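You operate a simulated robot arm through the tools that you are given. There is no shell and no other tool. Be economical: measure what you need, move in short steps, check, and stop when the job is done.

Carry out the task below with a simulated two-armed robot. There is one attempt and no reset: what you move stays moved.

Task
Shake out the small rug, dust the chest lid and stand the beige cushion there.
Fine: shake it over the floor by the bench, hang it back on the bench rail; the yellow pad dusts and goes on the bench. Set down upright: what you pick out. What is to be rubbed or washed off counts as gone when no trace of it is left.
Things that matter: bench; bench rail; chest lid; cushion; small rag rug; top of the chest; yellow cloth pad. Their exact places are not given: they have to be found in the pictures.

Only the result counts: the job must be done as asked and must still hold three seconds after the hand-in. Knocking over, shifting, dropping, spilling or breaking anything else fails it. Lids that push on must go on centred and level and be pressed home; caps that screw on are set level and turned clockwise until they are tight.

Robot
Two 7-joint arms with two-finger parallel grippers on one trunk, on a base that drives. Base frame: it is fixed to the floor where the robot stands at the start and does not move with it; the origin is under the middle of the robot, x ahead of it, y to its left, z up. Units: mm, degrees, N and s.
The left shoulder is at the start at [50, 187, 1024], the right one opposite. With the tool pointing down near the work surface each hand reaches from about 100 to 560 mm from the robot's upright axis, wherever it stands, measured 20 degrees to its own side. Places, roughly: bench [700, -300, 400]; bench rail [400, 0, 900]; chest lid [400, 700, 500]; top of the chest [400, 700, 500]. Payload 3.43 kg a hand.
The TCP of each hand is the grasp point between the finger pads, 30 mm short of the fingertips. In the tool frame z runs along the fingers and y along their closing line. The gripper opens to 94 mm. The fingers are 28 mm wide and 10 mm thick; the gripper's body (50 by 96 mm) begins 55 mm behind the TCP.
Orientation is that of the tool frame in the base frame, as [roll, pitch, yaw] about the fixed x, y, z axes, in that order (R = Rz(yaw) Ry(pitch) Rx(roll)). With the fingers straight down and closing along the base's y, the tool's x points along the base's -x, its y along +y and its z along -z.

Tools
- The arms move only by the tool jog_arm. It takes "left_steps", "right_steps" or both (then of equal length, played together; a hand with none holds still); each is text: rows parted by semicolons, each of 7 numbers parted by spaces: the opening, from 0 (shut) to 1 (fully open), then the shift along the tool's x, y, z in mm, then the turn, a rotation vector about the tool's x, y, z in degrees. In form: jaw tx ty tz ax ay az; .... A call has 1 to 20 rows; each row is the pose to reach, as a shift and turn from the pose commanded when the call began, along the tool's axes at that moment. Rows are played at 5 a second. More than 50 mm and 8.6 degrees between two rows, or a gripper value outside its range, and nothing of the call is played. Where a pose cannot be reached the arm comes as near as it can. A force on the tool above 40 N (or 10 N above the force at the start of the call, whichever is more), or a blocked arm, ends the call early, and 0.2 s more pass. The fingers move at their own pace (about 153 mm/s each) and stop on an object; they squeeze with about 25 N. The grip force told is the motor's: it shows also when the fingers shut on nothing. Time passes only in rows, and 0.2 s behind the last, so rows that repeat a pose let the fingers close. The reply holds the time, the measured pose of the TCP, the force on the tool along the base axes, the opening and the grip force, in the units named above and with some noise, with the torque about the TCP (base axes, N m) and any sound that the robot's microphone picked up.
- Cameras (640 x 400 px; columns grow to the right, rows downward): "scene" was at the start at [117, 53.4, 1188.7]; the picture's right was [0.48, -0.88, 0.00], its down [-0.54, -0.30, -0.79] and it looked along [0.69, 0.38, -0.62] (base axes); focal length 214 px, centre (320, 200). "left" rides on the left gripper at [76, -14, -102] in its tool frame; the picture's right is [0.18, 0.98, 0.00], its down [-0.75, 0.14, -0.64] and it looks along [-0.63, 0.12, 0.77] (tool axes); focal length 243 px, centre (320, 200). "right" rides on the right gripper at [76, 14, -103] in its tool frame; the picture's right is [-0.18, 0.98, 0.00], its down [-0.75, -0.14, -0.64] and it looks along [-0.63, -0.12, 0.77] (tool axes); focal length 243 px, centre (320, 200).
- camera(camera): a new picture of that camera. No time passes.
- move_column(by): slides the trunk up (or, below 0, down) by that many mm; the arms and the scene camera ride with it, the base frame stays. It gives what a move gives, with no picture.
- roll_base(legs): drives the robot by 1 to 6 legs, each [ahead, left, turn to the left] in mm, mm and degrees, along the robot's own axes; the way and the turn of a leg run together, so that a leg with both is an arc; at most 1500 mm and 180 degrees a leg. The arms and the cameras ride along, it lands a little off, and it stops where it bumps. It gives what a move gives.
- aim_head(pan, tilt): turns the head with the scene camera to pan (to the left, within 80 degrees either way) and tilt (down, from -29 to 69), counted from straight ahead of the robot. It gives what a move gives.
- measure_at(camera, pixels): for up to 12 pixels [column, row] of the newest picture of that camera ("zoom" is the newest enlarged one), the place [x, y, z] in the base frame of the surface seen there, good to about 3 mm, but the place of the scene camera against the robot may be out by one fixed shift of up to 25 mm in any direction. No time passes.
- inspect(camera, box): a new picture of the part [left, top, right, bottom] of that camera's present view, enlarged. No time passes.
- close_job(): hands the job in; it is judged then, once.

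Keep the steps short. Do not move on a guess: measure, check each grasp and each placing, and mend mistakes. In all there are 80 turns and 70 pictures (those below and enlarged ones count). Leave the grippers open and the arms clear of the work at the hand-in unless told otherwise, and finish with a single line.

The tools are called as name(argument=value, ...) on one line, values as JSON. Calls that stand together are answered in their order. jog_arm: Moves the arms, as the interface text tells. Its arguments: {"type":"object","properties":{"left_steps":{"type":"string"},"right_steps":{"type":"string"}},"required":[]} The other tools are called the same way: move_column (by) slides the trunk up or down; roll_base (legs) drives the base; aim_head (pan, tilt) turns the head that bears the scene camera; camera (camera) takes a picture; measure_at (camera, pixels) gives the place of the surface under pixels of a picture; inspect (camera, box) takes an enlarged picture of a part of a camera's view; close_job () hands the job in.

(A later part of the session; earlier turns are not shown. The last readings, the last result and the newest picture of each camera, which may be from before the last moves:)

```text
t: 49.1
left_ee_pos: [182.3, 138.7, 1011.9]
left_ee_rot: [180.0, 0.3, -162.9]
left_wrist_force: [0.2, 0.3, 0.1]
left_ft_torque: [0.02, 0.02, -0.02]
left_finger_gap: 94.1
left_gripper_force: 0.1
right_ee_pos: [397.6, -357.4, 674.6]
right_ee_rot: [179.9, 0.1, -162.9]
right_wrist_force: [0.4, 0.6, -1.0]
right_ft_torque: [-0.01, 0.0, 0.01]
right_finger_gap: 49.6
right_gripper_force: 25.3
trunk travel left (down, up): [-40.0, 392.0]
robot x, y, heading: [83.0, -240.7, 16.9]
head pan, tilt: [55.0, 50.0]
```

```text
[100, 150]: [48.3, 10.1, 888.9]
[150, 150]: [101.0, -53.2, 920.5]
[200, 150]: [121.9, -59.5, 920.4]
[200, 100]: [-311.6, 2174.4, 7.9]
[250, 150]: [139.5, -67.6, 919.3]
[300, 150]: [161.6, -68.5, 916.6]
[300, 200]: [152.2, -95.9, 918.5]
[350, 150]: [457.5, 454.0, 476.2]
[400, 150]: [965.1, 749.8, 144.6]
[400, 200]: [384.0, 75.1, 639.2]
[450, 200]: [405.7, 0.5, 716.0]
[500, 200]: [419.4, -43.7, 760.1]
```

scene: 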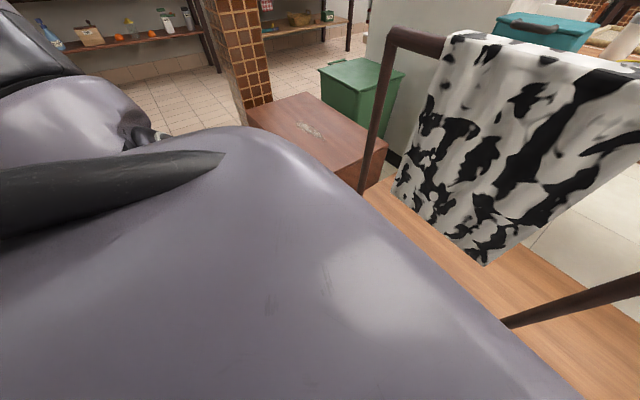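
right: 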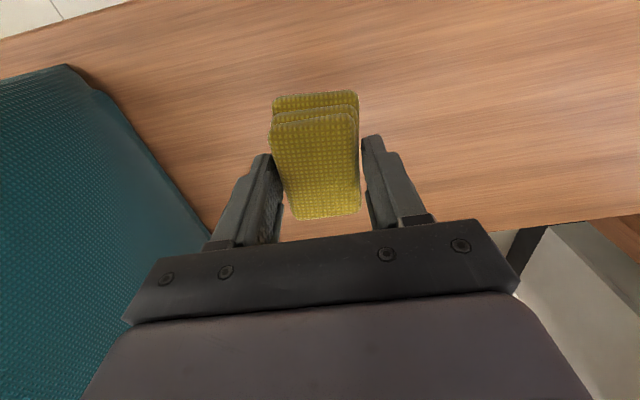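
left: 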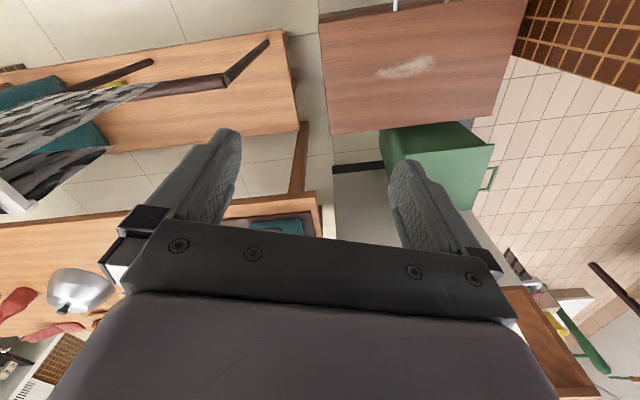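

The way is clear at floor level and the pillar is beyond the chest. I'll slide left along the bench by 590 mm, then turn 38° left to face the chest.

roll_base(legs=[[0, 590, 0], [0, 0, 38]])

aim_head(pan=-20, tilt=50)

camera(camera="scene")

camera(camera="right")

```text
t: 55.9
left_ee_pos: [-127.6, 715.4, 1010.5]
left_ee_rot: [-179.8, 0.2, -143.5]
left_wrist_force: [0.0, -0.8, -0.6]
left_ft_torque: [-0.01, -0.03, 0.0]
left_finger_gap: 94.3
left_gripper_force: 0.1
right_ee_pos: [241.4, 306.8, 672.8]
right_ee_rot: [-179.3, -0.2, -144.5]
right_wrist_force: [0.2, 0.8, -0.1]
right_ft_torque: [0.0, 0.02, 0.0]
right_finger_gap: 48.9
right_gripper_force: 24.9
trunk travel left (down, up): [-40.0, 392.0]
robot x, y, heading: [-90.9, 323.1, 36.3]
head pan, tilt: [55.0, 50.0]
stopped in leg 2: the robot was blocked; the commanded pose is now the measured one
```

```text
t: 57.3
left_ee_pos: [-129.7, 714.5, 1012.5]
left_ee_rot: [-179.9, 0.4, -143.5]
left_wrist_force: [-0.1, -0.2, -0.5]
left_ft_torque: [0.02, -0.01, -0.01]
left_finger_gap: 93.9
left_gripper_force: 0.1
right_ee_pos: [241.0, 307.3, 672.5]
right_ee_rot: [-179.3, 0.0, -144.4]
right_wrist_force: [-0.1, 0.6, -0.6]
right_ft_torque: [0.01, 0.01, -0.02]
right_finger_gap: 49.1
right_gripper_force: 25.4
trunk travel left (down, up): [-40.0, 392.0]
robot x, y, heading: [-95.0, 321.8, 36.5]
head pan, tilt: [-20.0, 50.0]
```

```text
39 pictures are left
```

scene: 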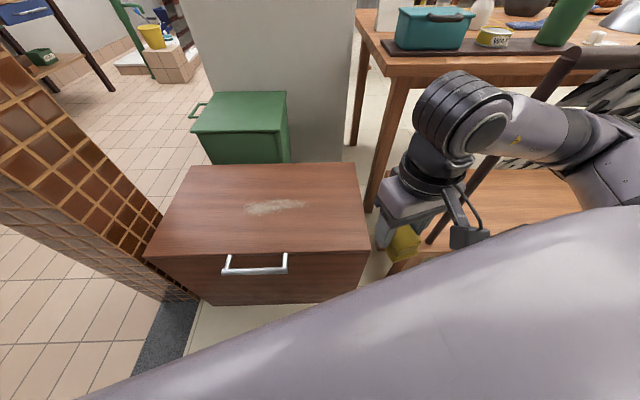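

```text
38 pictures are left
```

right: 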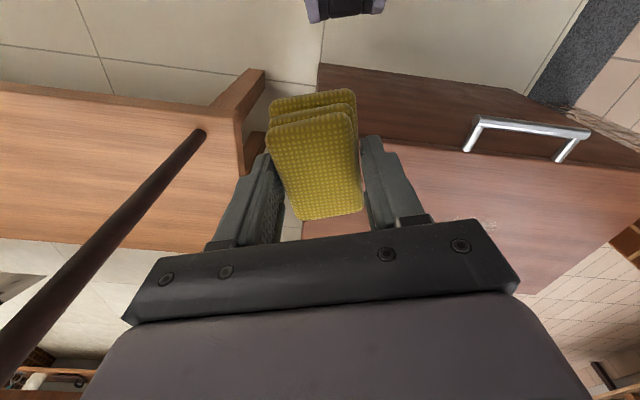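

The turn stopped at 36°; the right forearm seems to have come near the rail end at the right of the picture. I'll turn back 4° and check the rail and rug.

roll_base(legs=[[0, 0, -5]])

aim_head(pan=-50, tilt=45)

camera(camera="scene")

```text
t: 58.2
left_ee_pos: [-92.0, 718.9, 1010.6]
left_ee_rot: [-179.9, 0.0, -148.6]
left_wrist_force: [0.5, -0.1, 0.1]
left_ft_torque: [0.01, -0.02, -0.03]
left_finger_gap: 93.9
left_gripper_force: 0.0
right_ee_pos: [240.8, 281.0, 671.3]
right_ee_rot: [-179.3, -0.3, -149.4]
right_wrist_force: [-0.8, 0.2, 0.0]
right_ft_torque: [0.02, -0.01, -0.03]
right_finger_gap: 49.1
right_gripper_force: 25.4
trunk travel left (down, up): [-40.0, 392.0]
robot x, y, heading: [-92.1, 323.6, 31.4]
head pan, tilt: [-20.0, 50.0]
```

```text
t: 59.2
left_ee_pos: [-90.6, 718.8, 1011.0]
left_ee_rot: [-179.8, 0.0, -148.4]
left_wrist_force: [-0.8, -0.2, -0.6]
left_ft_torque: [0.01, -0.02, 0.02]
left_finger_gap: 94.1
left_gripper_force: 0.0
right_ee_pos: [240.6, 281.4, 672.8]
right_ee_rot: [-179.3, -0.3, -149.4]
right_wrist_force: [0.5, 0.3, -0.7]
right_ft_torque: [0.02, 0.02, 0.02]
right_finger_gap: 49.1
right_gripper_force: 25.2
trunk travel left (down, up): [-40.0, 392.0]
robot x, y, heading: [-95.8, 327.0, 31.4]
head pan, tilt: [-50.0, 45.0]
```

```text
37 pictures are left
```

scene: 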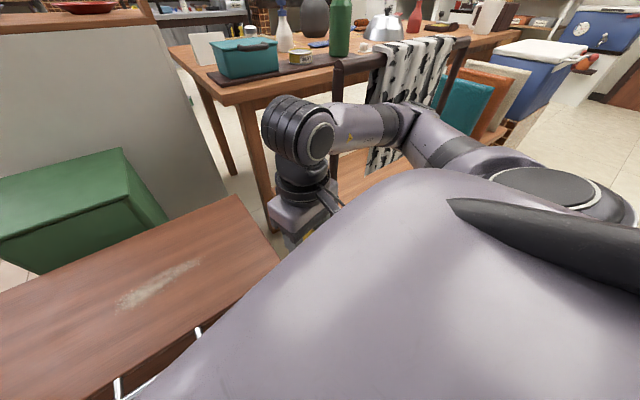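

inspect(camera="scene", box=[320, 20, 480, 180])

measure_at(camera="zoom", pixels=[[65, 170], [100, 155], [260, 150], [315, 80], [480, 70], [525, 75], [570, 75], [205, 590], [330, 250], [450, 180]])

```text
2.50 times, centred on (400, 100) of scene
```

zoom: 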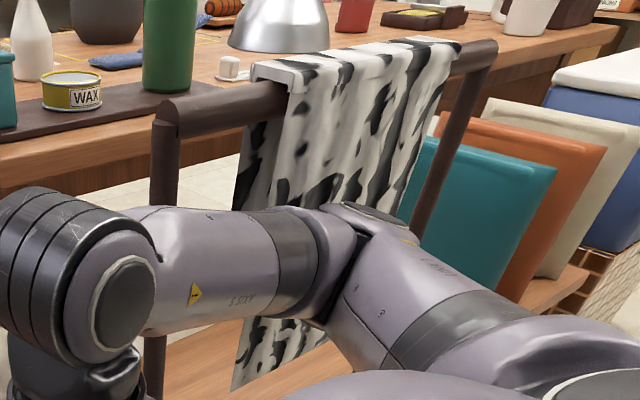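

```text
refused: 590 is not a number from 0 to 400
```

The rug still hangs properly, so nothing is disturbed. I'd rather work from further left, so I need the pillar's position first.

aim_head(pan=30, tilt=45)

camera(camera="scene")

measure_at(camera="scene", pixels=[[100, 100], [200, 60], [300, 60], [250, 150], [300, 150], [330, 200], [250, 200], [200, 200], [150, 200], [350, 250], [420, 200], [480, 220]])

```text
t: 60.7
left_ee_pos: [-91.9, 718.1, 1010.4]
left_ee_rot: [-179.8, -0.1, -148.5]
left_wrist_force: [0.0, 0.9, 0.1]
left_ft_torque: [0.01, 0.0, 0.02]
left_finger_gap: 94.1
left_gripper_force: 0.0
right_ee_pos: [241.0, 280.2, 673.3]
right_ee_rot: [-179.3, -0.4, -149.4]
right_wrist_force: [-0.2, 0.0, -0.3]
right_ft_torque: [0.04, 0.05, 0.0]
right_finger_gap: 49.0
right_gripper_force: 24.9
trunk travel left (down, up): [-40.0, 392.0]
robot x, y, heading: [-91.9, 325.0, 31.5]
head pan, tilt: [30.0, 45.0]
```

```text
35 pictures are left
```

scene: 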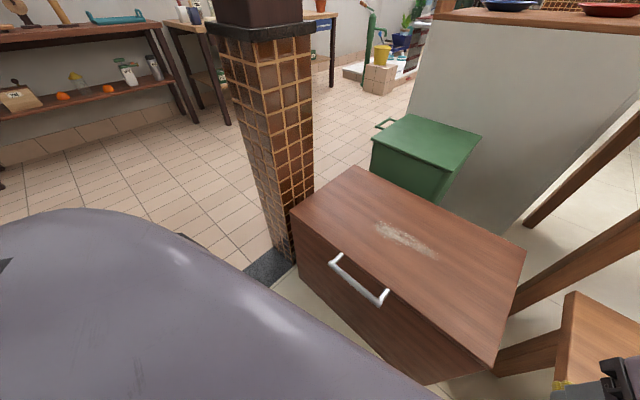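

```text
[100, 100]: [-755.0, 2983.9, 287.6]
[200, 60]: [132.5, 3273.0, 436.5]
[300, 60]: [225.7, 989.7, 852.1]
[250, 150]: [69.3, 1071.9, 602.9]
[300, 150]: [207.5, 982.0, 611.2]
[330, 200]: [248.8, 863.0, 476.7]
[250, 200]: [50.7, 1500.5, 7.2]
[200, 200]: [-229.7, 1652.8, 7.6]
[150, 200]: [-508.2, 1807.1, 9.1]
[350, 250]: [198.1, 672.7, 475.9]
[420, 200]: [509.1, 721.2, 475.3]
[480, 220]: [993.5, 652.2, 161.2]
```

The pillar is at x 60–230, y>980, so there's room. I'll move 45 mm ahead and 142 mm left, then turn 4°.

roll_base(legs=[[0, 142, 0], [40, 0, 4]])

aim_head(pan=-15, tilt=52)

camera(camera="scene")

camera(camera="right")

```text
t: 63.1
left_ee_pos: [-162.9, 858.3, 1012.3]
left_ee_rot: [-179.7, 0.5, -144.8]
left_wrist_force: [0.2, 0.6, -0.9]
left_ft_torque: [-0.03, -0.01, 0.0]
left_finger_gap: 94.0
left_gripper_force: 0.0
right_ee_pos: [197.5, 443.3, 671.8]
right_ee_rot: [-179.3, -0.1, -146.1]
right_wrist_force: [0.3, 0.3, 1.0]
right_ft_torque: [0.0, -0.01, -0.02]
right_finger_gap: 48.9
right_gripper_force: 25.1
trunk travel left (down, up): [-40.0, 392.0]
robot x, y, heading: [-138.7, 466.9, 35.1]
head pan, tilt: [30.0, 45.0]
```

```text
t: 64.2
left_ee_pos: [-162.8, 858.9, 1011.9]
left_ee_rot: [-179.7, 0.3, -145.0]
left_wrist_force: [-1.0, 0.5, 1.0]
left_ft_torque: [-0.03, 0.01, -0.02]
left_finger_gap: 94.3
left_gripper_force: 0.0
right_ee_pos: [199.6, 443.6, 672.7]
right_ee_rot: [-179.2, -0.2, -146.1]
right_wrist_force: [0.4, -0.4, 0.4]
right_ft_torque: [0.02, 0.02, 0.01]
right_finger_gap: 48.7
right_gripper_force: 24.3
trunk travel left (down, up): [-40.0, 392.0]
robot x, y, heading: [-133.4, 466.0, 35.3]
head pan, tilt: [-15.0, 52.0]
```

```text
34 pictures are left
```

scene: 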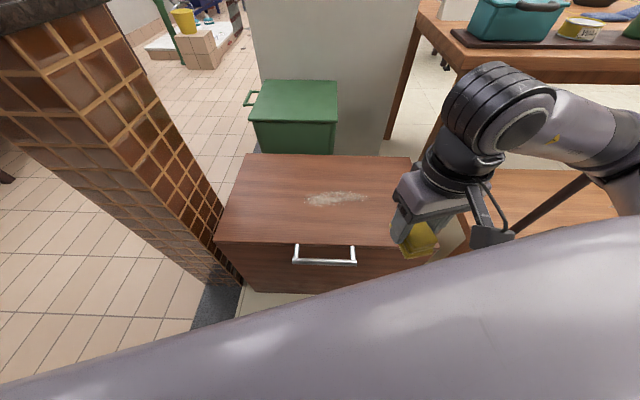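

```text
33 pictures are left
```

right: 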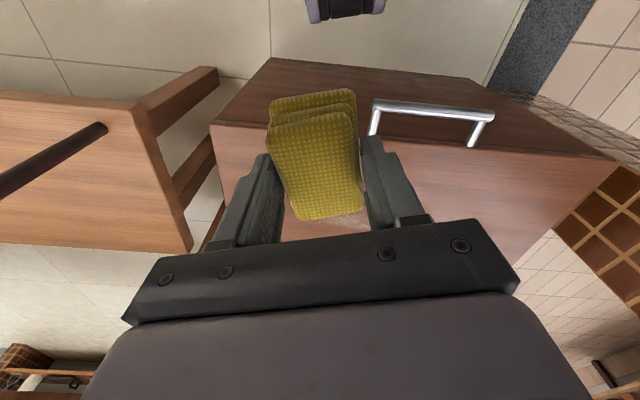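

measure_at(camera="right", pixels=[[220, 128], [240, 150], [450, 160], [560, 170], [365, 225], [590, 160], [380, 145], [490, 108]])

measure_at(camera="scene", pixels=[[304, 200], [366, 196], [335, 190], [335, 206], [318, 195], [350, 202], [222, 240], [400, 246], [248, 156], [408, 158]])

inspect(camera="scene", box=[270, 160, 400, 240])

```text
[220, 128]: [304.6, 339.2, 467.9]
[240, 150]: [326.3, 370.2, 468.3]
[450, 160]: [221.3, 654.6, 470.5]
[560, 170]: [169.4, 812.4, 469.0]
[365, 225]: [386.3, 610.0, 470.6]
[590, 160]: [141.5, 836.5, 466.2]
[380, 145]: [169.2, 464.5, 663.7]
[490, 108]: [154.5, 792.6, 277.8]
```

```text
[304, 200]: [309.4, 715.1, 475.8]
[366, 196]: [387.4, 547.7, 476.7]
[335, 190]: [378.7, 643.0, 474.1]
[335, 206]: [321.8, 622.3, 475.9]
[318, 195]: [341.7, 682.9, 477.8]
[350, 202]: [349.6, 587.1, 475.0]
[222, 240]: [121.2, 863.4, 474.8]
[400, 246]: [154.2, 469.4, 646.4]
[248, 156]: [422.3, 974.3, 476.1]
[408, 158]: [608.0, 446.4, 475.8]
```

```text
4.92 times, centred on (335, 200) of scene
```

zoom: 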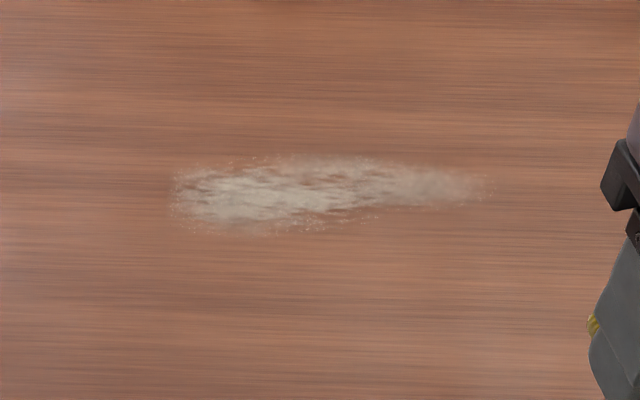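

Chest top is at z=469 and the dust strip is about 185×50 mm around (368, 641). I'll move the pad above its centre at z 600, turn it square to the chest, and recheck with the hand camera.

jog_arm(right_steps="0 -31 9 0 0 0 2.1; 0 -62 17 0 0 0 4.2; 0 -94 26 0 0 0 6.3; 0 -125 35 10 0 0 8.4; 0 -156 43 25 0 0 10.5; 0 -188 52 40 0 0 12.6; 0 -219 61 55 0 0 14.7; 0 -250 69 72 0 0 17; 0 -250 69 72 0 0 17")

camera(camera="right")

camera(camera="scene")

```text
t: 66.2
left_ee_pos: [-158.7, 860.2, 1011.8]
left_ee_rot: [-179.7, 0.0, -144.8]
left_wrist_force: [0.2, 0.3, -0.2]
left_ft_torque: [0.01, 0.02, 0.03]
left_finger_gap: 94.0
left_gripper_force: 0.0
right_ee_pos: [369.2, 642.1, 594.7]
right_ee_rot: [-179.2, -0.2, -163.0]
right_wrist_force: [0.0, 0.2, -0.5]
right_ft_torque: [0.01, 0.02, 0.0]
right_finger_gap: 49.0
right_gripper_force: 24.9
trunk travel left (down, up): [-40.0, 392.0]
robot x, y, heading: [-135.4, 469.1, 34.8]
head pan, tilt: [-15.0, 52.0]
```

```text
31 pictures are left
```

right: 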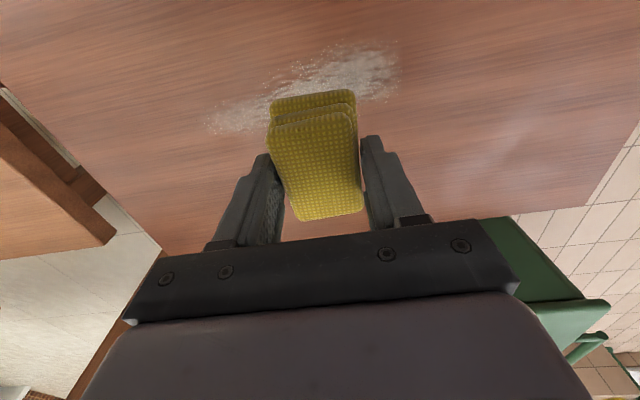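

```text
30 pictures are left
```

scene: 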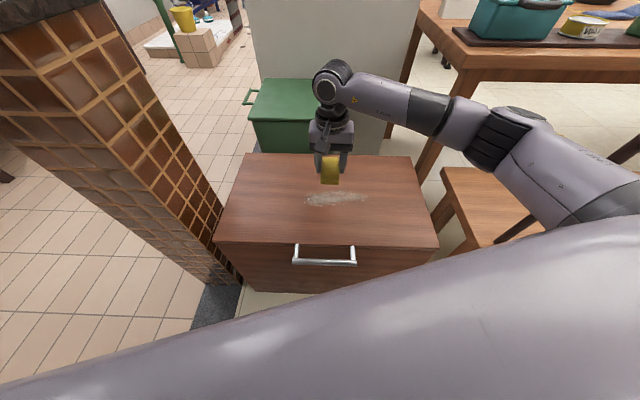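

measure_at(camera="right", pixels=[[212, 122], [230, 128], [335, 52], [390, 50], [398, 80], [362, 100], [385, 98], [262, 95], [320, 85], [235, 105]])

```text
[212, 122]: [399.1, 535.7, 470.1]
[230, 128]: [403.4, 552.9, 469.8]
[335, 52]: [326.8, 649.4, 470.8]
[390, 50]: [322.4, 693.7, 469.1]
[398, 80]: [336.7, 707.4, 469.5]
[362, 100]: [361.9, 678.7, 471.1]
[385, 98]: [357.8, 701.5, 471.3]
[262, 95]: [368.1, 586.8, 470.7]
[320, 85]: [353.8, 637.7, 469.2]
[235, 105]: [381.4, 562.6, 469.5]
```

The dust centre line runs from about (338, 715) to (397, 540), along tool y. I'll lower the pad to contact and check the force.

jog_arm(right_steps="0 6 -9 30 0 0 0; 0 6 -9 60 0 0 0; 0 6 -9 74 0 0 0; 0 6 -9 79 0 0 0; 0 6 -9 82 0 0 0; 0 6 -9 83 0 0 0; 0 6 -9 83 0 0 0")

```text
t: 67.8
left_ee_pos: [-160.0, 861.3, 1012.5]
left_ee_rot: [-179.8, -0.1, -144.9]
left_wrist_force: [0.0, -0.4, 0.0]
left_ft_torque: [0.02, 0.03, 0.0]
left_finger_gap: 94.0
left_gripper_force: 0.0
right_ee_pos: [365.9, 629.8, 514.1]
right_ee_rot: [-179.1, -0.2, -163.1]
right_wrist_force: [-0.1, -0.7, -0.2]
right_ft_torque: [-0.03, 0.0, 0.0]
right_finger_gap: 49.0
right_gripper_force: 25.0
trunk travel left (down, up): [-40.0, 392.0]
robot x, y, heading: [-135.9, 463.8, 35.0]
head pan, tilt: [-15.0, 52.0]
```

jog_arm(right_steps="0 0 0 1 0 0 0; 0 0 0 2 0 0 0; 0 0 0 2 0 0 0")

jog_arm(right_steps="0 0 0 1 0 0 0; 0 0 0 2 0 0 0; 0 0 0 2 0 0 0")

```text
t: 68.6
left_ee_pos: [-160.3, 860.2, 1011.9]
left_ee_rot: [-179.8, 0.1, -144.7]
left_wrist_force: [-0.4, -0.2, 0.1]
left_ft_torque: [-0.01, -0.02, -0.04]
left_finger_gap: 93.9
left_gripper_force: 0.1
right_ee_pos: [366.8, 628.8, 513.2]
right_ee_rot: [-179.2, -0.1, -163.0]
right_wrist_force: [-2.0, -1.6, 10.0]
right_ft_torque: [0.22, -0.07, 0.03]
right_finger_gap: 48.7
right_gripper_force: 24.9
trunk travel left (down, up): [-40.0, 392.0]
robot x, y, heading: [-138.4, 467.8, 34.8]
head pan, tilt: [-15.0, 52.0]
```

```text
t: 69.4
left_ee_pos: [-160.3, 860.1, 1011.4]
left_ee_rot: [-179.8, 0.2, -144.7]
left_wrist_force: [0.3, -0.4, 0.1]
left_ft_torque: [-0.04, 0.0, -0.04]
left_finger_gap: 93.9
left_gripper_force: 0.2
right_ee_pos: [366.8, 629.5, 512.8]
right_ee_rot: [-179.3, 0.0, -163.0]
right_wrist_force: [-0.7, -3.4, 27.5]
right_ft_torque: [0.44, 0.24, 0.0]
right_finger_gap: 49.1
right_gripper_force: 25.3
trunk travel left (down, up): [-40.0, 392.0]
robot x, y, heading: [-133.2, 467.8, 35.1]
head pan, tilt: [-15.0, 52.0]
```

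Contact is good. I'll ease off 1.5 mm and wipe along the strip in lanes.

jog_arm(right_steps="0 0 0 -1.5 0 0 0; 0 0 35 -1.5 0 0 0; 0 0 70 -1.5 0 0 0; 0 0 105 -1.5 0 0 0; 0 0 63 -1.5 0 0 0; 0 0 21 -1.5 0 0 0; 0 0 -21 -1.5 0 0 0; 0 0 -63 -1.5 0 0 0; 0 0 -105 -1.5 0 0 0; 0 -18 -105 -1.5 0 0 0; 0 -18 -63 -1.5 0 0 0; 0 -18 -21 -1.5 0 0 0; 0 -18 21 -1.5 0 0 0; 0 -18 63 -1.5 0 0 0; 0 -18 105 -1.5 0 0 0; 0 18 105 -1.5 0 0 0; 0 18 63 -1.5 0 0 0; 0 18 21 -1.5 0 0 0; 0 18 -21 -1.5 0 0 0; 0 18 -63 -1.5 0 0 0")

camera(camera="right")

```text
t: 73.6
left_ee_pos: [-160.4, 860.3, 1010.8]
left_ee_rot: [-179.8, 0.1, -144.8]
left_wrist_force: [0.6, 1.5, -0.4]
left_ft_torque: [-0.02, -0.01, 0.01]
left_finger_gap: 93.8
left_gripper_force: 0.0
right_ee_pos: [367.2, 563.2, 513.4]
right_ee_rot: [-179.2, -0.1, -163.0]
right_wrist_force: [-2.4, 5.2, 14.9]
right_ft_torque: [0.62, 0.07, -0.04]
right_finger_gap: 49.0
right_gripper_force: 24.7
trunk travel left (down, up): [-40.0, 392.0]
robot x, y, heading: [-138.5, 468.5, 35.0]
head pan, tilt: [-15.0, 52.0]
```

```text
29 pictures are left
```

right: 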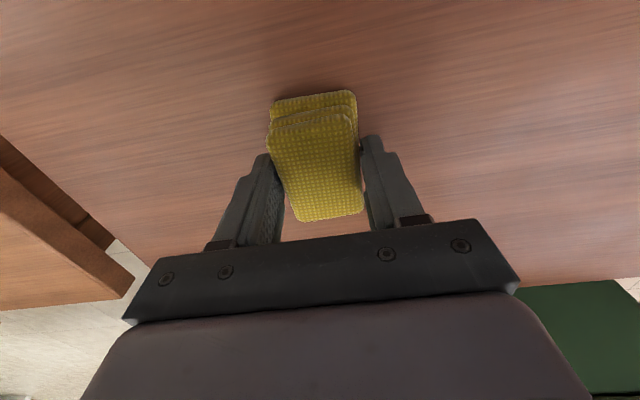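

It looks clean. I'll finish the last lane, make one more pass, then lift to inspect.

jog_arm(right_steps="0 0 -45 0 0 0 0; 0 -30 -45 0 0 0 0; 0 -30 0 0 0 0 0; 0 -30 42 0 0 0 0; 0 -30 84 0 0 0 0; 0 -30 126 0 0 0 0; 0 -30 172 0 0 0 0; 0 -5 172 0 0 0 0; 0 -5 130 0 0 0 0; 0 -5 88 0 0 0 0; 0 -5 46 0 0 0 0; 0 -5 0 0 0 0 0; 0 -5 -45 0 0 0 0; 0 -5 -45 -30 0 0 0; 0 -5 -45 -70 0 0 0; 0 15 -45 -110 0 0 0; 0 50 -45 -110 0 0 0; 0 90 -45 -110 0 0 0; 0 130 -45 -110 0 0 0; 0 130 -45 -110 0 0 0")

inspect(camera="scene", box=[220, 145, 440, 255])

```text
t: 77.8
left_ee_pos: [-158.5, 860.1, 1010.7]
left_ee_rot: [-179.8, 0.1, -144.7]
left_wrist_force: [0.0, 0.3, 0.5]
left_ft_torque: [-0.03, 0.0, 0.0]
left_finger_gap: 94.2
left_gripper_force: 0.1
right_ee_pos: [255.9, 484.8, 622.5]
right_ee_rot: [-179.1, -0.2, -163.0]
right_wrist_force: [0.2, -0.1, -0.7]
right_ft_torque: [0.04, -0.02, -0.03]
right_finger_gap: 48.6
right_gripper_force: 24.7
trunk travel left (down, up): [-40.0, 392.0]
robot x, y, heading: [-134.8, 466.4, 34.9]
head pan, tilt: [-15.0, 52.0]
```

```text
2.91 times, centred on (330, 200) of scene
```

zoom: 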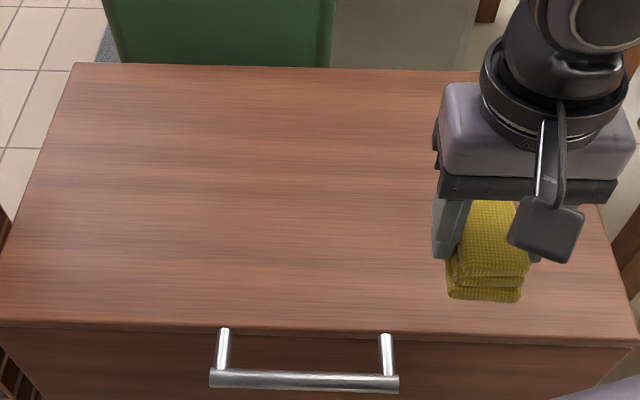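

The lid is clean. I'll draw the hand in, turn back to face the bench, and slide right to the earlier pad position.

jog_arm(right_steps="0 20 -5 0 0 0 -6; 0 40 -10 0 0 0 -12; 0 62 -15 -50 0 0 -18; 0 62 -15 -50 0 0 -18")

roll_base(legs=[[0, 0, -18], [0, -370, 0], [0, -370, 0]])

aim_head(pan=-15, tilt=50)

camera(camera="scene")

```text
refused: row 3 steps farther than a row can; nothing moved
```

```text
t: 86.0
left_ee_pos: [181.3, 141.3, 1011.1]
left_ee_rot: [-179.8, 0.0, -162.6]
left_wrist_force: [-0.5, 0.8, 0.1]
left_ft_torque: [-0.01, 0.01, -0.01]
left_finger_gap: 94.0
left_gripper_force: 0.0
right_ee_pos: [463.1, -342.2, 624.0]
right_ee_rot: [-179.1, -0.2, 179.3]
right_wrist_force: [-0.2, 0.6, -0.3]
right_ft_torque: [-0.01, -0.01, 0.02]
right_finger_gap: 49.0
right_gripper_force: 25.7
trunk travel left (down, up): [-40.0, 392.0]
robot x, y, heading: [85.9, -239.1, 17.3]
head pan, tilt: [-15.0, 52.0]
```

```text
t: 86.7
left_ee_pos: [181.2, 140.8, 1011.1]
left_ee_rot: [-179.8, 0.1, -162.7]
left_wrist_force: [0.0, -0.1, 0.5]
left_ft_torque: [0.0, -0.03, -0.02]
left_finger_gap: 94.1
left_gripper_force: 0.1
right_ee_pos: [462.2, -343.7, 623.1]
right_ee_rot: [-179.1, -0.3, 179.2]
right_wrist_force: [-0.3, 0.2, 0.5]
right_ft_torque: [0.0, 0.01, 0.01]
right_finger_gap: 49.0
right_gripper_force: 25.5
trunk travel left (down, up): [-40.0, 392.0]
robot x, y, heading: [82.5, -244.2, 17.5]
head pan, tilt: [-15.0, 50.0]
```

```text
27 pictures are left
```

scene: 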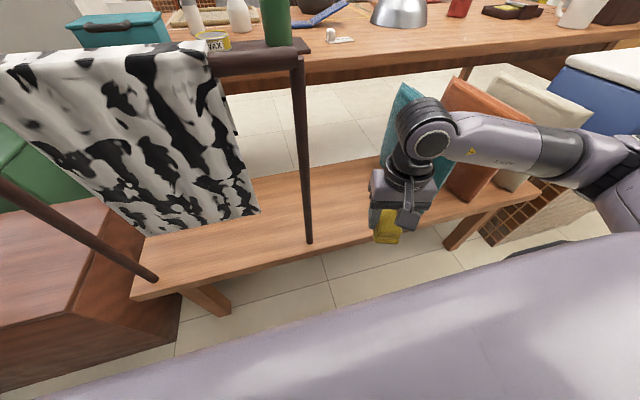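

The pad is still gripped and the bench looks undisturbed. I'll carry the pad over its old spot (612, −291), turn it square, and set it down.

jog_arm(right_steps="0 -30 11 0 0 0 -3.6; 0 -60 22 0 0 0 -7.2; 0 -90 33 0 0 0 -10.8; 0 -120 44 0 0 0 -14.4; 0 -149 54 0 0 0 -17.8; 0 -149 54 40 0 0 -17.8; 0 -149 54 80 0 0 -17.8; 0 -149 54 110 0 0 -17.8; 0 -149 54 122 0 0 -17.8; 0 -149 54 126 0 0 -17.8; 0 -149 54 126 0 0 -17.8")

```text
t: 89.1
left_ee_pos: [181.0, 140.5, 1011.8]
left_ee_rot: [-179.8, 0.2, -162.6]
left_wrist_force: [-0.7, -0.2, -0.7]
left_ft_torque: [0.03, 0.0, -0.03]
left_finger_gap: 94.0
left_gripper_force: 0.0
right_ee_pos: [612.8, -292.3, 496.5]
right_ee_rot: [-179.3, -0.4, -162.9]
right_wrist_force: [-0.6, -1.3, 3.1]
right_ft_torque: [0.14, -0.08, -0.01]
right_finger_gap: 49.1
right_gripper_force: 25.0
trunk travel left (down, up): [-40.0, 392.0]
robot x, y, heading: [77.7, -240.4, 17.4]
head pan, tilt: [-15.0, 50.0]
```

It's touching the bench lightly. I'll go 1 mm more, open, rise and look.

jog_arm(right_steps="0 0 0 1 0 0 0; 0.8 0 0 1 0 0 0; 1 0 0 1 0 0 0; 1 0 0 0 0 0 0; 1 0 0 -40 0 0 0; 1 0 0 -80 0 0 0; 1 0 0 -120 0 0 0; 1 0 0 -160 0 0 0; 1 0 0 -200 0 0 0; 1 0 0 -240 0 0 0; 1 0 0 -280 0 0 0; 1 0 0 -280 0 0 0")

camera(camera="right")

camera(camera="scene")

```text
t: 91.7
left_ee_pos: [182.3, 139.9, 1010.3]
left_ee_rot: [-179.8, 0.0, -162.6]
left_wrist_force: [-0.1, -0.6, -0.6]
left_ft_torque: [0.03, 0.01, 0.04]
left_finger_gap: 93.8
left_gripper_force: 0.1
right_ee_pos: [612.8, -290.0, 775.4]
right_ee_rot: [-179.3, -0.6, -163.0]
right_wrist_force: [-1.5, -0.5, 0.2]
right_ft_torque: [0.0, -0.01, 0.0]
right_finger_gap: 93.6
right_gripper_force: 0.0
trunk travel left (down, up): [-40.0, 392.0]
robot x, y, heading: [84.7, -239.7, 17.4]
head pan, tilt: [-15.0, 50.0]
```

```text
26 pictures are left
```

right: 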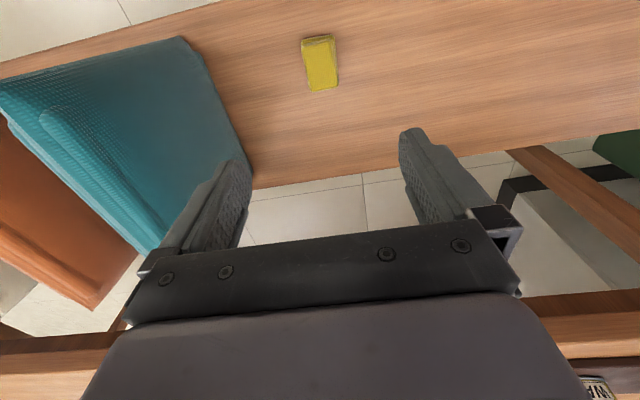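

```text
25 pictures are left
```

scene: 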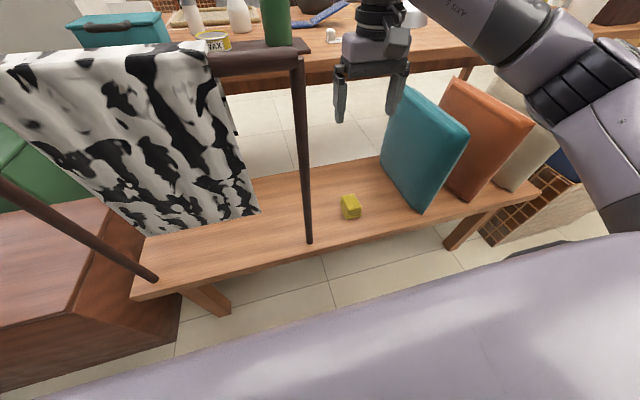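

The pad stands on the bench again. For the beige cushion I'll raise the trunk 150 mm so the arm passes high, slide right 330 mm along the bench, and look from above.

move_column(by=150)

roll_base(legs=[[0, -330, 0]])

aim_head(pan=-25, tilt=45)

camera(camera="right")

camera(camera="scene")

```text
t: 93.4
left_ee_pos: [181.1, 140.6, 1160.4]
left_ee_rot: [-179.8, -0.1, -162.6]
left_wrist_force: [0.4, 0.1, -0.3]
left_ft_torque: [-0.02, -0.01, 0.02]
left_finger_gap: 94.3
left_gripper_force: 0.1
right_ee_pos: [612.4, -288.9, 924.0]
right_ee_rot: [-179.2, -0.4, -162.9]
right_wrist_force: [0.3, -0.2, -0.5]
right_ft_torque: [0.03, -0.01, -0.01]
right_finger_gap: 94.0
right_gripper_force: 0.0
trunk travel left (down, up): [-190.0, 242.0]
robot x, y, heading: [78.2, -237.8, 17.3]
head pan, tilt: [-15.0, 50.0]
```

```text
t: 96.9
left_ee_pos: [279.6, -174.8, 1160.1]
left_ee_rot: [-179.8, 0.0, -162.6]
left_wrist_force: [-0.6, 0.5, 0.1]
left_ft_torque: [0.0, 0.0, -0.02]
left_finger_gap: 94.1
left_gripper_force: 0.0
right_ee_pos: [711.8, -604.7, 924.0]
right_ee_rot: [-179.3, -0.6, -162.9]
right_wrist_force: [-0.7, -0.1, 0.6]
right_ft_torque: [0.01, -0.01, 0.01]
right_finger_gap: 93.7
right_gripper_force: 0.0
trunk travel left (down, up): [-190.0, 242.0]
robot x, y, heading: [182.4, -555.3, 17.5]
head pan, tilt: [-15.0, 50.0]
```

```text
t: 97.6
left_ee_pos: [278.6, -175.3, 1161.6]
left_ee_rot: [-179.9, 0.0, -162.5]
left_wrist_force: [-0.2, -0.6, 0.7]
left_ft_torque: [-0.01, 0.0, 0.01]
left_finger_gap: 94.0
left_gripper_force: 0.1
right_ee_pos: [712.0, -603.9, 923.6]
right_ee_rot: [-179.3, -0.5, -162.9]
right_wrist_force: [-0.1, -0.3, 0.0]
right_ft_torque: [-0.03, 0.01, 0.01]
right_finger_gap: 93.9
right_gripper_force: 0.0
trunk travel left (down, up): [-190.0, 242.0]
robot x, y, heading: [183.8, -555.2, 17.4]
head pan, tilt: [-25.0, 45.0]
```

```text
24 pictures are left
```

right: 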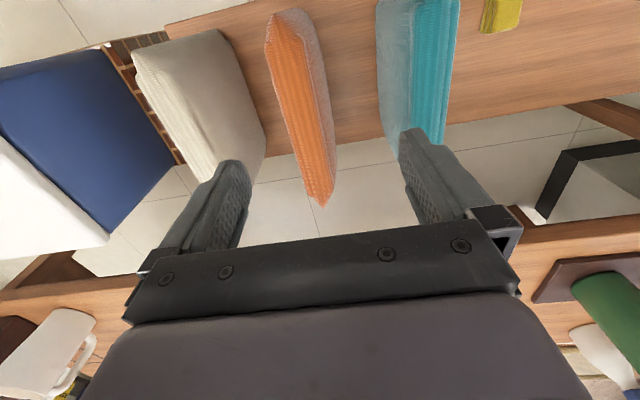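

```text
23 pictures are left
```

scene: 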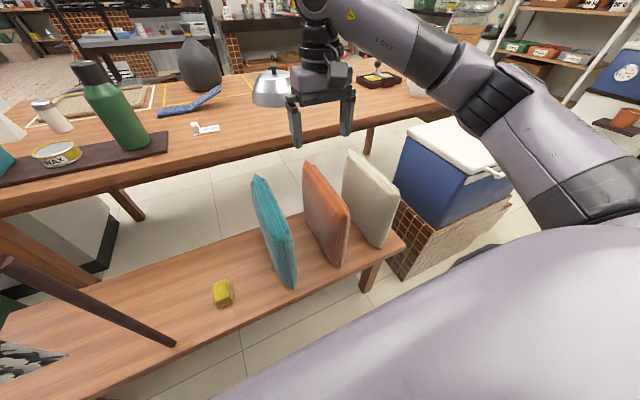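

inspect(camera="right", box=[110, 10, 350, 210])

measure_at(camera="scene", pixels=[[346, 153], [397, 185], [370, 168], [378, 246], [343, 205], [305, 165], [349, 200], [330, 265], [365, 190], [350, 210]])

```text
2.00 times, centred on (230, 110) of right
```

zoom: 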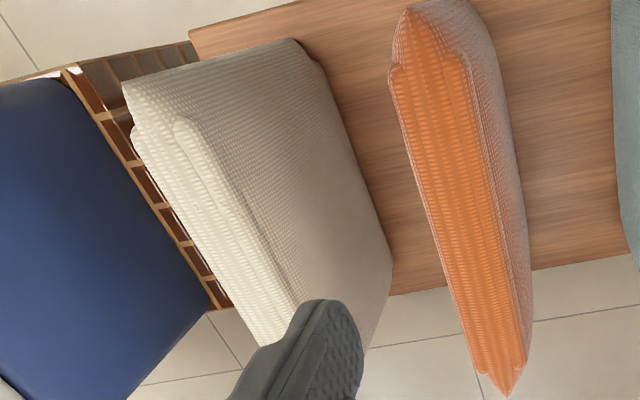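

```text
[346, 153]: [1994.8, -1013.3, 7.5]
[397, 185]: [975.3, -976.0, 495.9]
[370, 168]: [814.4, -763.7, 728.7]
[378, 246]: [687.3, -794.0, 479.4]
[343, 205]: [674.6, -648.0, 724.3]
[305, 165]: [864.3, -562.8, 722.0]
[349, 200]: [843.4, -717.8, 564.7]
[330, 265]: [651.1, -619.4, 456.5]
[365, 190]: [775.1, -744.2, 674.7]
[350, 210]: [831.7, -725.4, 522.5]
```

measure_at(camera="zoom", pixels=[[140, 140], [180, 122], [170, 190], [205, 170], [230, 300], [265, 275], [127, 90], [385, 270], [405, 70], [455, 60], [410, 120], [270, 340]])

```text
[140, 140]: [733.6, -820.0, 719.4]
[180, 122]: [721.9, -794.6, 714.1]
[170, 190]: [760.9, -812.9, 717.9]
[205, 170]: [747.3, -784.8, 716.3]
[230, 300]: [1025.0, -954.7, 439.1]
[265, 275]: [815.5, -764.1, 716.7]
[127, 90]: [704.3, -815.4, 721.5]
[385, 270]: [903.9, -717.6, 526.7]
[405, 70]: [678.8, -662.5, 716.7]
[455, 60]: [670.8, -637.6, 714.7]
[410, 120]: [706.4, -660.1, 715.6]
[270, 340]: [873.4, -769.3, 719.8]
```

Beige cushion's top edge is at z≈718, about 28 mm thick, with the centre near (809, −782), and clear of the orange one. I'll check the brick base's position before driving closer.

measure_at(camera="scene", pixels=[[398, 272], [430, 262], [480, 232], [398, 215], [440, 222], [505, 195], [370, 285], [470, 280]])

```text
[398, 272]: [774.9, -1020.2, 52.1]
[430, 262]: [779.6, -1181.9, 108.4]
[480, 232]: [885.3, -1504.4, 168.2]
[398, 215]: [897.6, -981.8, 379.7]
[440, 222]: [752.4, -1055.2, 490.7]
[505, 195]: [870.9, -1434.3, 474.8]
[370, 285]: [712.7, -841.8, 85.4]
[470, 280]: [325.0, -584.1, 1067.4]
```

The brick base sits further back than the bench front. I'll slide right 274 mm and go ahead 20 mm.

roll_base(legs=[[0, -274, 0], [20, 0, 0]])

```text
t: 101.0
left_ee_pos: [378.8, -428.7, 1160.5]
left_ee_rot: [-179.8, 0.0, -162.5]
left_wrist_force: [0.3, -0.2, 0.8]
left_ft_torque: [-0.01, 0.01, 0.02]
left_finger_gap: 93.7
left_gripper_force: 0.0
right_ee_pos: [812.0, -858.2, 924.3]
right_ee_rot: [-179.4, -0.5, -162.9]
right_wrist_force: [0.7, -0.2, 0.0]
right_ft_torque: [0.01, -0.03, -0.04]
right_finger_gap: 94.0
right_gripper_force: 0.1
trunk travel left (down, up): [-190.0, 242.0]
robot x, y, heading: [282.0, -806.0, 17.5]
head pan, tilt: [-25.0, 45.0]
```

jog_arm(right_steps="1 -7 25 0 0 0 0; 1 -14 50 0 0 0 0; 1 -20 73 0 0 0 0; 1 -20 73 0 0 0 0")

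camera(camera="right")

measure_at(camera="right", pixels=[[300, 60], [320, 60], [340, 60], [310, 100], [330, 100], [350, 100], [310, 140], [330, 140], [350, 140], [320, 180], [340, 180], [330, 200]])

```text
t: 102.0
left_ee_pos: [379.5, -427.6, 1160.2]
left_ee_rot: [-179.8, 0.0, -162.6]
left_wrist_force: [-0.5, 0.0, 0.0]
left_ft_torque: [-0.04, -0.02, 0.0]
left_finger_gap: 94.1
left_gripper_force: 0.0
right_ee_pos: [809.5, -781.6, 923.2]
right_ee_rot: [-179.3, -0.6, -163.0]
right_wrist_force: [0.1, 0.3, -0.6]
right_ft_torque: [-0.02, 0.02, 0.03]
right_finger_gap: 94.1
right_gripper_force: 0.1
trunk travel left (down, up): [-190.0, 242.0]
robot x, y, heading: [287.7, -804.6, 17.7]
head pan, tilt: [-25.0, 45.0]
```

```text
21 pictures are left
```

right: 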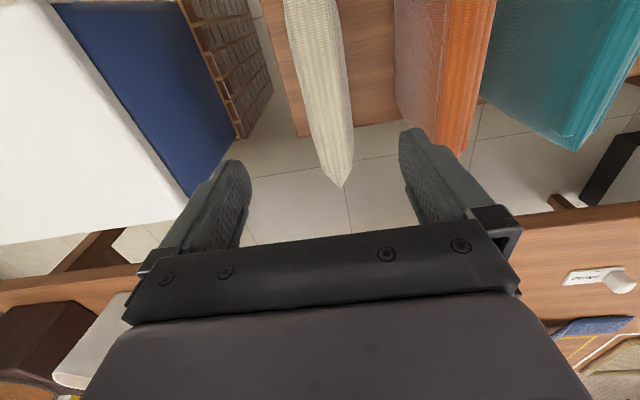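

```text
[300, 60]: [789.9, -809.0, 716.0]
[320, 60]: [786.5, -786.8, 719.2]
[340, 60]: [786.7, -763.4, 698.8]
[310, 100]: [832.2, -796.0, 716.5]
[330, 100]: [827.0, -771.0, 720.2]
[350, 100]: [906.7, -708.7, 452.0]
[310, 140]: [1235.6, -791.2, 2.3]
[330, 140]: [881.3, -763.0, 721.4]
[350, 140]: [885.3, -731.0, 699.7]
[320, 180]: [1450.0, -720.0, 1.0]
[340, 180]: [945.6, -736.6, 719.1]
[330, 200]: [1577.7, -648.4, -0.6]
```

The top edge spans from (709, −808) to (943, −738), so the centre is about (824, −778). I'll shift 15 mm and go down to TCP z≈685, watching the force.

jog_arm(right_steps="1 -15 -1 30 0 0 0; 1 -15 -1 70 0 0 0; 1 -15 -1 110 0 0 0; 1 -15 -1 150 0 0 0; 1 -15 -1 180 0 0 0; 1 -15 -1 210 0 0 0; 1 -15 -1 238 0 0 0; 1 -15 -1 238 0 0 0")

camera(camera="right")

```text
t: 103.8
left_ee_pos: [380.2, -426.7, 1160.9]
left_ee_rot: [-179.8, 0.1, -162.5]
left_wrist_force: [1.0, 0.4, -0.5]
left_ft_torque: [0.0, 0.01, 0.04]
left_finger_gap: 94.1
left_gripper_force: 0.0
right_ee_pos: [822.6, -782.1, 684.1]
right_ee_rot: [-179.3, -0.5, -162.9]
right_wrist_force: [-0.8, 0.2, 0.4]
right_ft_torque: [0.01, 0.0, 0.01]
right_finger_gap: 94.1
right_gripper_force: 0.0
trunk travel left (down, up): [-190.0, 242.0]
robot x, y, heading: [280.7, -810.6, 17.4]
head pan, tilt: [-25.0, 45.0]
```

```text
20 pictures are left
```

right: 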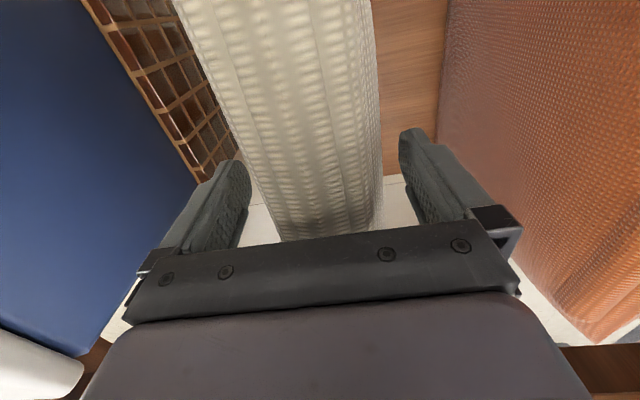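

The cushion sits nicely between the fingers. I'll close and lift 60 mm.

jog_arm(right_steps="0.6 0 -3 0 0 0 0; 0 0 -3 0 0 0 0; 0 0 -3 0 0 0 0; 0 0 -3 0 0 0 0; 0 0 -3 -20 0 0 0; 0 0 -3 -40 0 0 0; 0 0 -3 -60 0 0 0; 0 0 -3 -60 0 0 0")

camera(camera="scene")

```text
t: 105.6
left_ee_pos: [380.5, -427.7, 1160.0]
left_ee_rot: [-179.7, 0.0, -162.5]
left_wrist_force: [0.2, 0.5, -0.2]
left_ft_torque: [-0.04, -0.02, 0.0]
left_finger_gap: 93.9
left_gripper_force: 0.0
right_ee_pos: [824.3, -782.8, 744.6]
right_ee_rot: [-179.2, -0.6, -162.8]
right_wrist_force: [-0.1, 0.2, -2.8]
right_ft_torque: [-0.01, 0.02, 0.02]
right_finger_gap: 69.8
right_gripper_force: 25.2
trunk travel left (down, up): [-190.0, 242.0]
robot x, y, heading: [283.8, -807.8, 17.5]
head pan, tilt: [-25.0, 45.0]
```

```text
19 pictures are left
```

scene: 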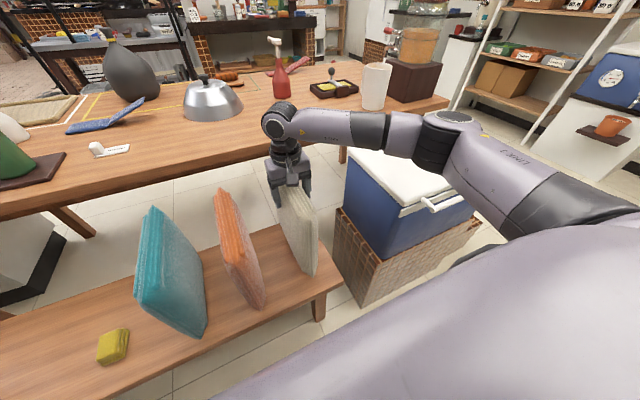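

The cushion is held, 70 mm across, and its bottom is 233 mm below the TCP. I'll raise the trunk 100 mm for clearance and back away from the bench by 340 mm.

move_column(by=100)

roll_base(legs=[[-340, 0, 0]])

aim_head(pan=75, tilt=35)

camera(camera="scene")

camera(camera="right")

```text
t: 106.9
left_ee_pos: [380.0, -426.8, 1261.0]
left_ee_rot: [-179.8, 0.0, -162.5]
left_wrist_force: [0.5, -0.3, 0.2]
left_ft_torque: [-0.01, 0.0, -0.01]
left_finger_gap: 93.9
left_gripper_force: 0.1
right_ee_pos: [825.4, -782.9, 844.7]
right_ee_rot: [-179.3, -0.5, -162.9]
right_wrist_force: [0.0, -0.4, -2.4]
right_ft_torque: [0.03, 0.03, 0.02]
right_finger_gap: 69.8
right_gripper_force: 24.6
trunk travel left (down, up): [-290.0, 142.0]
robot x, y, heading: [283.7, -812.3, 17.3]
head pan, tilt: [-25.0, 45.0]
```

```text
t: 109.1
left_ee_pos: [59.1, -527.6, 1261.3]
left_ee_rot: [-179.8, 0.0, -162.7]
left_wrist_force: [-0.1, 0.3, 0.2]
left_ft_torque: [0.0, -0.04, -0.05]
left_finger_gap: 93.8
left_gripper_force: 0.2
right_ee_pos: [501.7, -885.5, 845.2]
right_ee_rot: [-179.3, -0.5, -163.0]
right_wrist_force: [-0.6, 0.0, -2.6]
right_ft_torque: [-0.02, -0.01, -0.01]
right_finger_gap: 69.4
right_gripper_force: 24.7
trunk travel left (down, up): [-290.0, 142.0]
robot x, y, heading: [-37.9, -909.3, 17.4]
head pan, tilt: [-25.0, 45.0]
```

```text
t: 110.9
left_ee_pos: [58.5, -527.8, 1260.8]
left_ee_rot: [-179.8, 0.1, -162.8]
left_wrist_force: [-0.2, -0.1, -0.7]
left_ft_torque: [-0.03, 0.01, 0.0]
left_finger_gap: 93.8
left_gripper_force: 0.0
right_ee_pos: [502.4, -885.8, 844.7]
right_ee_rot: [-179.4, -0.5, -163.0]
right_wrist_force: [0.1, 0.0, -2.8]
right_ft_torque: [0.02, 0.04, -0.01]
right_finger_gap: 69.6
right_gripper_force: 24.6
trunk travel left (down, up): [-290.0, 142.0]
robot x, y, heading: [-38.2, -909.3, 17.2]
head pan, tilt: [75.0, 35.0]
```

```text
18 pictures are left
```

scene: 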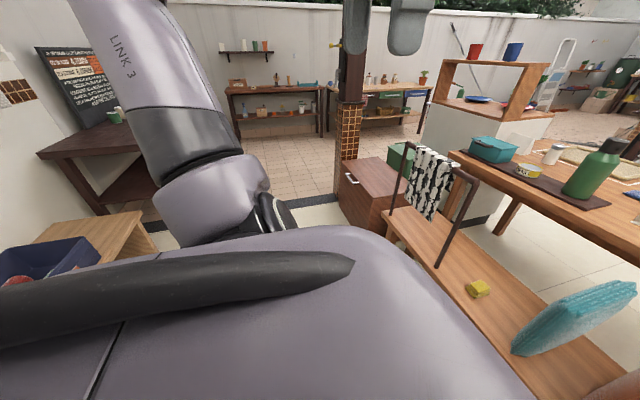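

```text
17 pictures are left
```

right: 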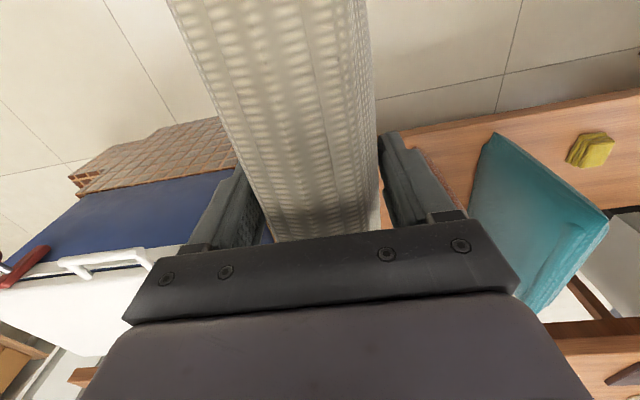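

There's a small table and a dark table behind to the left. I'll measure those.

measure_at(camera="scene", pixels=[[140, 215], [155, 250], [60, 240], [100, 240], [40, 155], [100, 210], [160, 190], [320, 205], [180, 235]])

```text
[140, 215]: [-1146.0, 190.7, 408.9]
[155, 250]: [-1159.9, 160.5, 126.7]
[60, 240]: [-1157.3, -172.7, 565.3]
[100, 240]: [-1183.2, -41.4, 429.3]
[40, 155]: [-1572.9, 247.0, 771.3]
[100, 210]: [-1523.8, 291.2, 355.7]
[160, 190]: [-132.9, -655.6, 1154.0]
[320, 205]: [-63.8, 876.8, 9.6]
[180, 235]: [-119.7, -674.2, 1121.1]
```

Those are at x≈−1150, well clear of my path. I'll slide left 1225 mm along the bench, then turn 18° left toward the chest.

roll_base(legs=[[0, 0, 0.1], [0, 610, 0], [0, 612, 0], [0, 0, 18]])

aim_head(pan=-15, tilt=45)

camera(camera="scene")

```text
t: 123.4
left_ee_pos: [-428.3, 646.6, 1260.4]
left_ee_rot: [-179.8, 0.0, -144.6]
left_wrist_force: [0.0, -0.7, -0.8]
left_ft_torque: [-0.01, 0.03, 0.01]
left_finger_gap: 94.1
left_gripper_force: 0.0
right_ee_pos: [103.9, 443.6, 845.2]
right_ee_rot: [-179.2, -0.4, -145.0]
right_wrist_force: [-0.2, 0.2, -1.9]
right_ft_torque: [-0.01, 0.03, 0.0]
right_finger_gap: 69.7
right_gripper_force: 24.9
trunk travel left (down, up): [-290.0, 142.0]
robot x, y, heading: [-405.0, 252.5, 35.3]
head pan, tilt: [75.0, 35.0]
```

```text
t: 125.1
left_ee_pos: [-428.6, 647.2, 1260.9]
left_ee_rot: [-179.7, 0.1, -144.7]
left_wrist_force: [-0.2, 0.2, -0.2]
left_ft_torque: [0.03, -0.01, 0.01]
left_finger_gap: 94.0
left_gripper_force: 0.1
right_ee_pos: [103.0, 445.0, 844.9]
right_ee_rot: [-179.3, -0.6, -145.0]
right_wrist_force: [0.1, 0.1, -2.1]
right_ft_torque: [-0.01, -0.01, 0.0]
right_finger_gap: 69.6
right_gripper_force: 25.3
trunk travel left (down, up): [-290.0, 142.0]
robot x, y, heading: [-403.0, 254.7, 35.0]
head pan, tilt: [-15.0, 45.0]
```

```text
16 pictures are left
```

scene: 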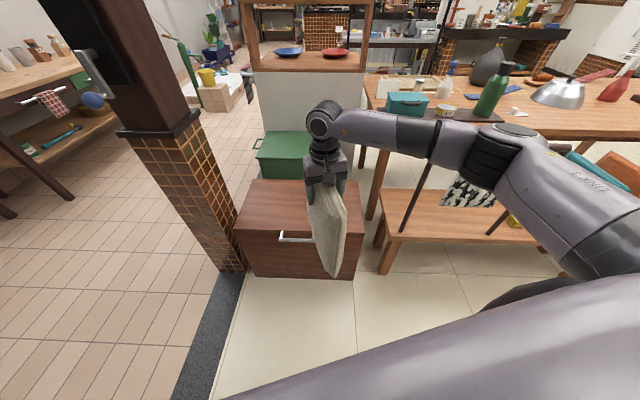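

measure_at(camera="scene", pixels=[[495, 150], [500, 185], [450, 145], [540, 150], [430, 170], [500, 135]])

```text
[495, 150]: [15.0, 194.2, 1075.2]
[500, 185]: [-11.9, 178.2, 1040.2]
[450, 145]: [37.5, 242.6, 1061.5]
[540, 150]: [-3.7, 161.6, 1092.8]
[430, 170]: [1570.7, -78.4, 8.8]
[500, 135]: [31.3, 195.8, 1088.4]
```

The elbow is above 1000 mm, higher than the rail, and stays clear of it. I'll drive ahead 330 mm toward the chest.

roll_base(legs=[[328, 0, 0]])

camera(camera="scene")

```text
t: 127.2
left_ee_pos: [-158.8, 836.1, 1259.9]
left_ee_rot: [-179.8, 0.0, -144.8]
left_wrist_force: [-0.7, 0.2, -1.0]
left_ft_torque: [-0.01, 0.0, -0.01]
left_finger_gap: 93.8
left_gripper_force: 0.0
right_ee_pos: [372.0, 632.3, 844.9]
right_ee_rot: [-179.2, -0.6, -145.1]
right_wrist_force: [-0.2, 0.1, -2.3]
right_ft_torque: [0.01, 0.06, 0.0]
right_finger_gap: 69.2
right_gripper_force: 25.0
trunk travel left (down, up): [-290.0, 142.0]
robot x, y, heading: [-138.8, 446.6, 35.2]
head pan, tilt: [-15.0, 45.0]
```

```text
15 pictures are left
```

scene: 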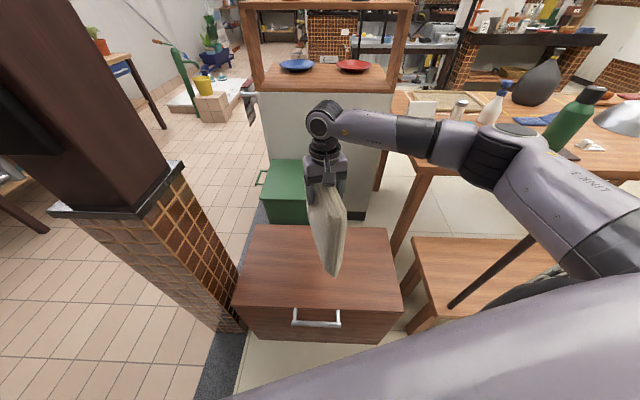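

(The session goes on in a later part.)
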